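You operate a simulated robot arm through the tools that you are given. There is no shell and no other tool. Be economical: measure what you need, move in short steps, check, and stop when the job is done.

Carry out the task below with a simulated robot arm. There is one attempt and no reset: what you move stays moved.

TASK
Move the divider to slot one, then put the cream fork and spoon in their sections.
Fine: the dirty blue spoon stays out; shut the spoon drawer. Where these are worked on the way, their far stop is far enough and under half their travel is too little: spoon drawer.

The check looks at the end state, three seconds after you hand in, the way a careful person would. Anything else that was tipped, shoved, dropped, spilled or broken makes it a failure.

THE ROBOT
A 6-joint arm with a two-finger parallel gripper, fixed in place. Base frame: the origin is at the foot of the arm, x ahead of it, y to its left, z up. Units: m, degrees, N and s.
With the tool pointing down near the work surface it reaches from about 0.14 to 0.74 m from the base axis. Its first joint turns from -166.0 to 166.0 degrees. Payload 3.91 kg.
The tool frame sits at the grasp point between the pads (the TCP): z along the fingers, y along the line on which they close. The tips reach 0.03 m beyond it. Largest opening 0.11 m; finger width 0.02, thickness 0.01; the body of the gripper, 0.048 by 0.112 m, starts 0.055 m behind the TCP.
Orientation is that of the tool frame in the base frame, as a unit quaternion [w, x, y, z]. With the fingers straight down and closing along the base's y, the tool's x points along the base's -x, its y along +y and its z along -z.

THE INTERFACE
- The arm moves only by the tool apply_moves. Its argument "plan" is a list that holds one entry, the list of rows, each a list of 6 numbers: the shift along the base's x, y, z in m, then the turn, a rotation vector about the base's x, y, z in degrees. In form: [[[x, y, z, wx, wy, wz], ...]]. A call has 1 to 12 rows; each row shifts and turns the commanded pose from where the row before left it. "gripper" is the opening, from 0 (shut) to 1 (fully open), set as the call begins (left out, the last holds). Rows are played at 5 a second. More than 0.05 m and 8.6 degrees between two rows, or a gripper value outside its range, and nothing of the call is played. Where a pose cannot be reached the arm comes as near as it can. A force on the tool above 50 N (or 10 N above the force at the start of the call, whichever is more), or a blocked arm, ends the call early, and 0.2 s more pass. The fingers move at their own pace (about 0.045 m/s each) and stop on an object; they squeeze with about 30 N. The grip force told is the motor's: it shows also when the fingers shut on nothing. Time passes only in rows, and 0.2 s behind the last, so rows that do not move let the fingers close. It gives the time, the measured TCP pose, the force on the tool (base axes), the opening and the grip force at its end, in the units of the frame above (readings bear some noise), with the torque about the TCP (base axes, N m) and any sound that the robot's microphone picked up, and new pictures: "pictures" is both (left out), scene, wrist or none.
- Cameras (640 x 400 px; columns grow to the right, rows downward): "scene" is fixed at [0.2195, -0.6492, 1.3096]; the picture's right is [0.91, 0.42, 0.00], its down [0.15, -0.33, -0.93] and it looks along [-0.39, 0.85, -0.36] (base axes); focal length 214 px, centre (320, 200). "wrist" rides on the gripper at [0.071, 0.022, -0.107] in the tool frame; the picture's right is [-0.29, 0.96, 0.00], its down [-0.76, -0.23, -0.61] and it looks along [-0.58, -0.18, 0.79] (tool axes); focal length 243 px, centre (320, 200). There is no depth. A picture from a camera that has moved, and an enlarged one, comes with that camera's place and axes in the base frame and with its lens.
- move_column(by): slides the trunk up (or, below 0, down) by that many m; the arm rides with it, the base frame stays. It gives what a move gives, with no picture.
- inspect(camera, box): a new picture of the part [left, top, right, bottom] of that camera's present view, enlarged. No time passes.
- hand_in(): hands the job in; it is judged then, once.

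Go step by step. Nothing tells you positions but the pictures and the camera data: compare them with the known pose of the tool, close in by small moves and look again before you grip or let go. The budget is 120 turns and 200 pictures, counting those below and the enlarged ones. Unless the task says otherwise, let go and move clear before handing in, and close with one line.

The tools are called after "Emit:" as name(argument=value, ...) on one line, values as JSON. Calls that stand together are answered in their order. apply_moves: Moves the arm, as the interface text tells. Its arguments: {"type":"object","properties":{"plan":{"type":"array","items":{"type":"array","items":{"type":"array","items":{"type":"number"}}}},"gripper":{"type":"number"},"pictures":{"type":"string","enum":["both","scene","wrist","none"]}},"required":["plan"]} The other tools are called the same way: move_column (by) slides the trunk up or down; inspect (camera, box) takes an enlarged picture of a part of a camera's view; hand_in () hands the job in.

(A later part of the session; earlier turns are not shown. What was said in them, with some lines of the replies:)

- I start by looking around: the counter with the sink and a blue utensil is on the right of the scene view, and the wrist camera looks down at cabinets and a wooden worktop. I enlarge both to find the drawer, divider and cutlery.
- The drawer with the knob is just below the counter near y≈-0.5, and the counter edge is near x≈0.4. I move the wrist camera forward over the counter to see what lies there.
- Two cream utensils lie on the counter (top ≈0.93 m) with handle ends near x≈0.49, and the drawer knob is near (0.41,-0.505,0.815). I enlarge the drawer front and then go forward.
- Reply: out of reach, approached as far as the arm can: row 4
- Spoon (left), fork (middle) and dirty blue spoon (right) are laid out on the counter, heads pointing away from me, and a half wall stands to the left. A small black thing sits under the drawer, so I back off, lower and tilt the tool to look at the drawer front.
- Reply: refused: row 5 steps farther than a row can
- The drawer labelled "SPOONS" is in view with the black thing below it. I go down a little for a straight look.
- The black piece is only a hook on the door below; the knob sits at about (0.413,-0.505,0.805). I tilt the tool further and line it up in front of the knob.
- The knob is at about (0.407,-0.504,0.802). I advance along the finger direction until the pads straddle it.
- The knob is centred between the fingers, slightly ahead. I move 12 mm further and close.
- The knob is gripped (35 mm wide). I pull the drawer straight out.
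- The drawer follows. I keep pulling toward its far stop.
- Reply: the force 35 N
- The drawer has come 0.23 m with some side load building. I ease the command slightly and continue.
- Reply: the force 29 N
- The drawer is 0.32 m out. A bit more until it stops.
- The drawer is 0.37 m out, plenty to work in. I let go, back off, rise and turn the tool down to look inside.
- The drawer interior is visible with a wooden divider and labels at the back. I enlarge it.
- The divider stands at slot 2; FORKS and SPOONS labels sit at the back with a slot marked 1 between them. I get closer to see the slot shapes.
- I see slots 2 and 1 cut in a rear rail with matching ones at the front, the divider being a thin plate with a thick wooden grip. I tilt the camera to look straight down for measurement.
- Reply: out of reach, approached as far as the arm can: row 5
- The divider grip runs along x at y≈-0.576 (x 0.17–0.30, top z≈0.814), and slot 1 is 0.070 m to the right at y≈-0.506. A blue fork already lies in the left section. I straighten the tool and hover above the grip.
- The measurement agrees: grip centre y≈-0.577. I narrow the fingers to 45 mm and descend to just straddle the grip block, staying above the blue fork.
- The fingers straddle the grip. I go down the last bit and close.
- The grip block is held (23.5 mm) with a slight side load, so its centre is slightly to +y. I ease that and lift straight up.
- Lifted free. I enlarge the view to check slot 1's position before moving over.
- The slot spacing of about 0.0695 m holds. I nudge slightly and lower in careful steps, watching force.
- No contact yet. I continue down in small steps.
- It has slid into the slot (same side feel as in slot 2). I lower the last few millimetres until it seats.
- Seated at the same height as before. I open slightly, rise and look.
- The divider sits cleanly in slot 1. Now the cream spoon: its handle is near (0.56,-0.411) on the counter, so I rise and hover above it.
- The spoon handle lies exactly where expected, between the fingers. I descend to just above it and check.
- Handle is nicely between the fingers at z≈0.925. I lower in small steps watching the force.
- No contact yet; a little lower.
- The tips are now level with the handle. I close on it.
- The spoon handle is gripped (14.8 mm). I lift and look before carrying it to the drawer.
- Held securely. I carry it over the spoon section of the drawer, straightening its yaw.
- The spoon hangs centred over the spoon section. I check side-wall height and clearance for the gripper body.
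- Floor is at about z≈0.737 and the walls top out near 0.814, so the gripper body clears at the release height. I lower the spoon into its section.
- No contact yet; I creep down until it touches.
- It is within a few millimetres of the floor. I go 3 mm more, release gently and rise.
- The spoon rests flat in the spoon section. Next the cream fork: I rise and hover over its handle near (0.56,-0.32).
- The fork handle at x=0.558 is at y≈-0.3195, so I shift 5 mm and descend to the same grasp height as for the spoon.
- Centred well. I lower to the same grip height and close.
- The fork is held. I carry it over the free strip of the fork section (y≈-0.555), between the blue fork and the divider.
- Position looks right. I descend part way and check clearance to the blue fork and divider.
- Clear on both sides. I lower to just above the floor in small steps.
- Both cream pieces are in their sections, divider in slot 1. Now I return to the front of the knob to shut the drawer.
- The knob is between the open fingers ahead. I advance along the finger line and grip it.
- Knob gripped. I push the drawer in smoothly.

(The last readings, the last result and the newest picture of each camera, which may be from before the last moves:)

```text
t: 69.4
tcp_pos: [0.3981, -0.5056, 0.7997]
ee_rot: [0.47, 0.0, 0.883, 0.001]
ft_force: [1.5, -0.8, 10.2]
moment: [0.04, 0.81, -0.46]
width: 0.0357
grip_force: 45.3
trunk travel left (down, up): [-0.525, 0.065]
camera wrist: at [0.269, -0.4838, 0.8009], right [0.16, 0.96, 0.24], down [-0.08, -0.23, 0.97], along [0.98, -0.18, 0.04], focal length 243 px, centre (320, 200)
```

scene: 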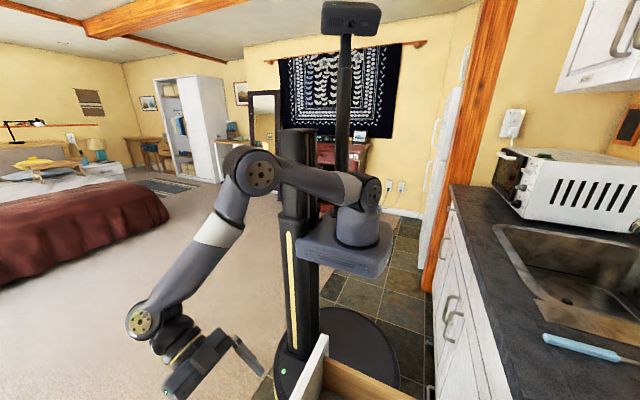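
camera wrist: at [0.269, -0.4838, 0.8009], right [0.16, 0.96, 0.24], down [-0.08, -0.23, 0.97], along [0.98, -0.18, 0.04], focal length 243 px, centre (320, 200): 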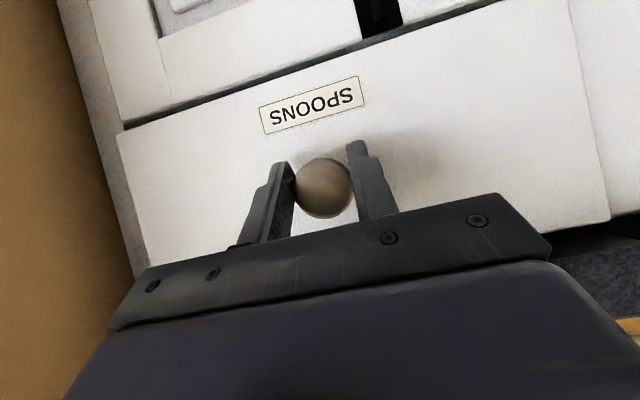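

Nearly closed (about 8 mm left). I push the last bit until it stops.

Emit:
apply_moves(plan=[[[0.004, 0, 0, 0, 0, 0], [0.003, 0, 0, 0, 0, 0], [0.002, 0, 0, 0, 0, 0], [0.002, 0, 0, 0, 0, 0]]], pictures="wrist")

```text
t: 70.4
tcp_pos: [0.4069, -0.5061, 0.8004]
ee_rot: [0.469, 0.001, 0.883, 0.0]
ft_force: [-1.5, -4.9, 0.9]
moment: [-0.12, -0.95, 0.15]
width: 0.0357
grip_force: 45.3
trunk travel left (down, up): [-0.525, 0.065]
camera wrist: at [0.2774, -0.4838, 0.801], right [0.16, 0.96, 0.24], down [-0.08, -0.23, 0.97], along [0.98, -0.18, 0.04], focal length 243 px, centre (320, 200)
```

wrist: 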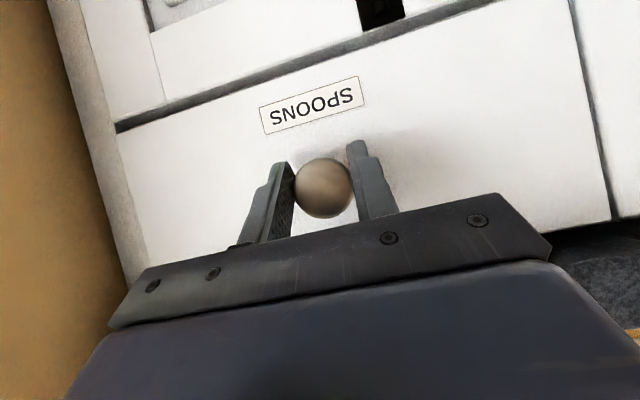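

It matches the closed view from the start. One small extra push to confirm the stop.

Emit:
apply_moves(plan=[[[0.002, 0, 0, 0, 0, 0], [0.002, 0, 0, 0, 0, 0]]], pictures="none")

```text
t: 71.0
tcp_pos: [0.4079, -0.5059, 0.7993]
ee_rot: [0.469, 0.001, 0.883, 0.0]
ft_force: [-27.9, 3.1, 5.8]
moment: [0.02, 0.12, 0.71]
width: 0.0359
grip_force: 44.8
trunk travel left (down, up): [-0.525, 0.065]
```

Stop reached (28 N push-back). I let go and back clear.

Emit:
apply_moves(plan=[[[-0.002, 0, 0, 0, 0, 0], [0, 0, 0, 0, 0, 0], [0, 0, 0, 0, 0, 0], [0, 0, 0, 0, 0, 0], [-0.025, 0, 0.015, 0, 0, 0], [-0.04, 0, 0.025, 0, 0, 0], [-0.045, 0, 0.02, 0, 0, 0], [-0.045, 0, 0.02, 0, 0, 0], [-0.045, 0.01, 0, 0, 0, 0]]], gripper=1)

Emit:
inspect(camera="wrist", box=[160, 0, 480, 220])

```text
t: 73.0
tcp_pos: [0.2069, -0.4949, 0.882]
ee_rot: [0.469, 0.0, 0.883, 0.0]
ft_force: [-0.7, 0.3, 0.7]
moment: [-0.01, -0.01, 0.02]
width: 0.1098
grip_force: 0.0
trunk travel left (down, up): [-0.525, 0.065]
camera wrist: at [0.078, -0.474, 0.8827], right [0.16, 0.96, 0.24], down [-0.08, -0.23, 0.97], along [0.98, -0.18, 0.04], focal length 243 px, centre (320, 200)
```

scene: 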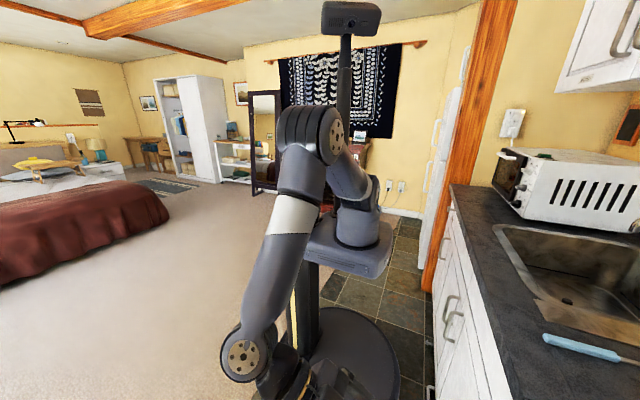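
wrist: 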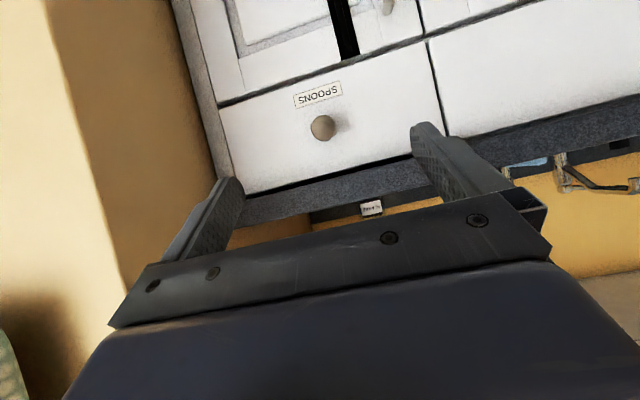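

```text
1.82 times, centred on (320, 110) of wrist
camera zoom: at [0.078, -0.474, 0.8827], right [0.16, 0.96, 0.24], down [-0.08, -0.23, 0.97], along [0.98, -0.18, 0.04], focal length 441 px, centre (320, 364)
```

zoom: 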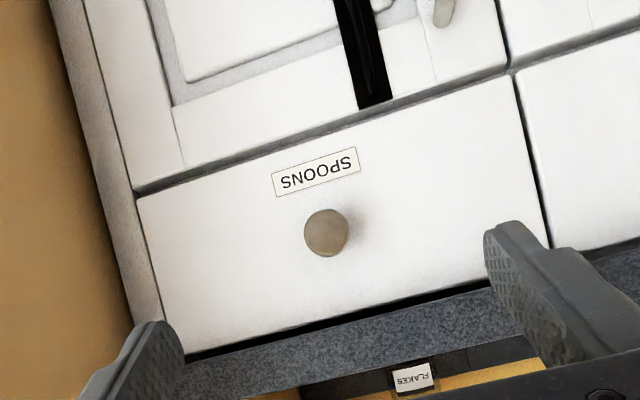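

The drawer is flush and closed, the blue spoon is still on the counter, and the arm is clear. I hand in.

Emit:
hand_in()

```text
The job is handed in.
```

The divider is in slot one, and the cream fork and spoon are in their own sections. The dirty blue spoon is still out on the counter, and the spoon drawer is shut against its stop.
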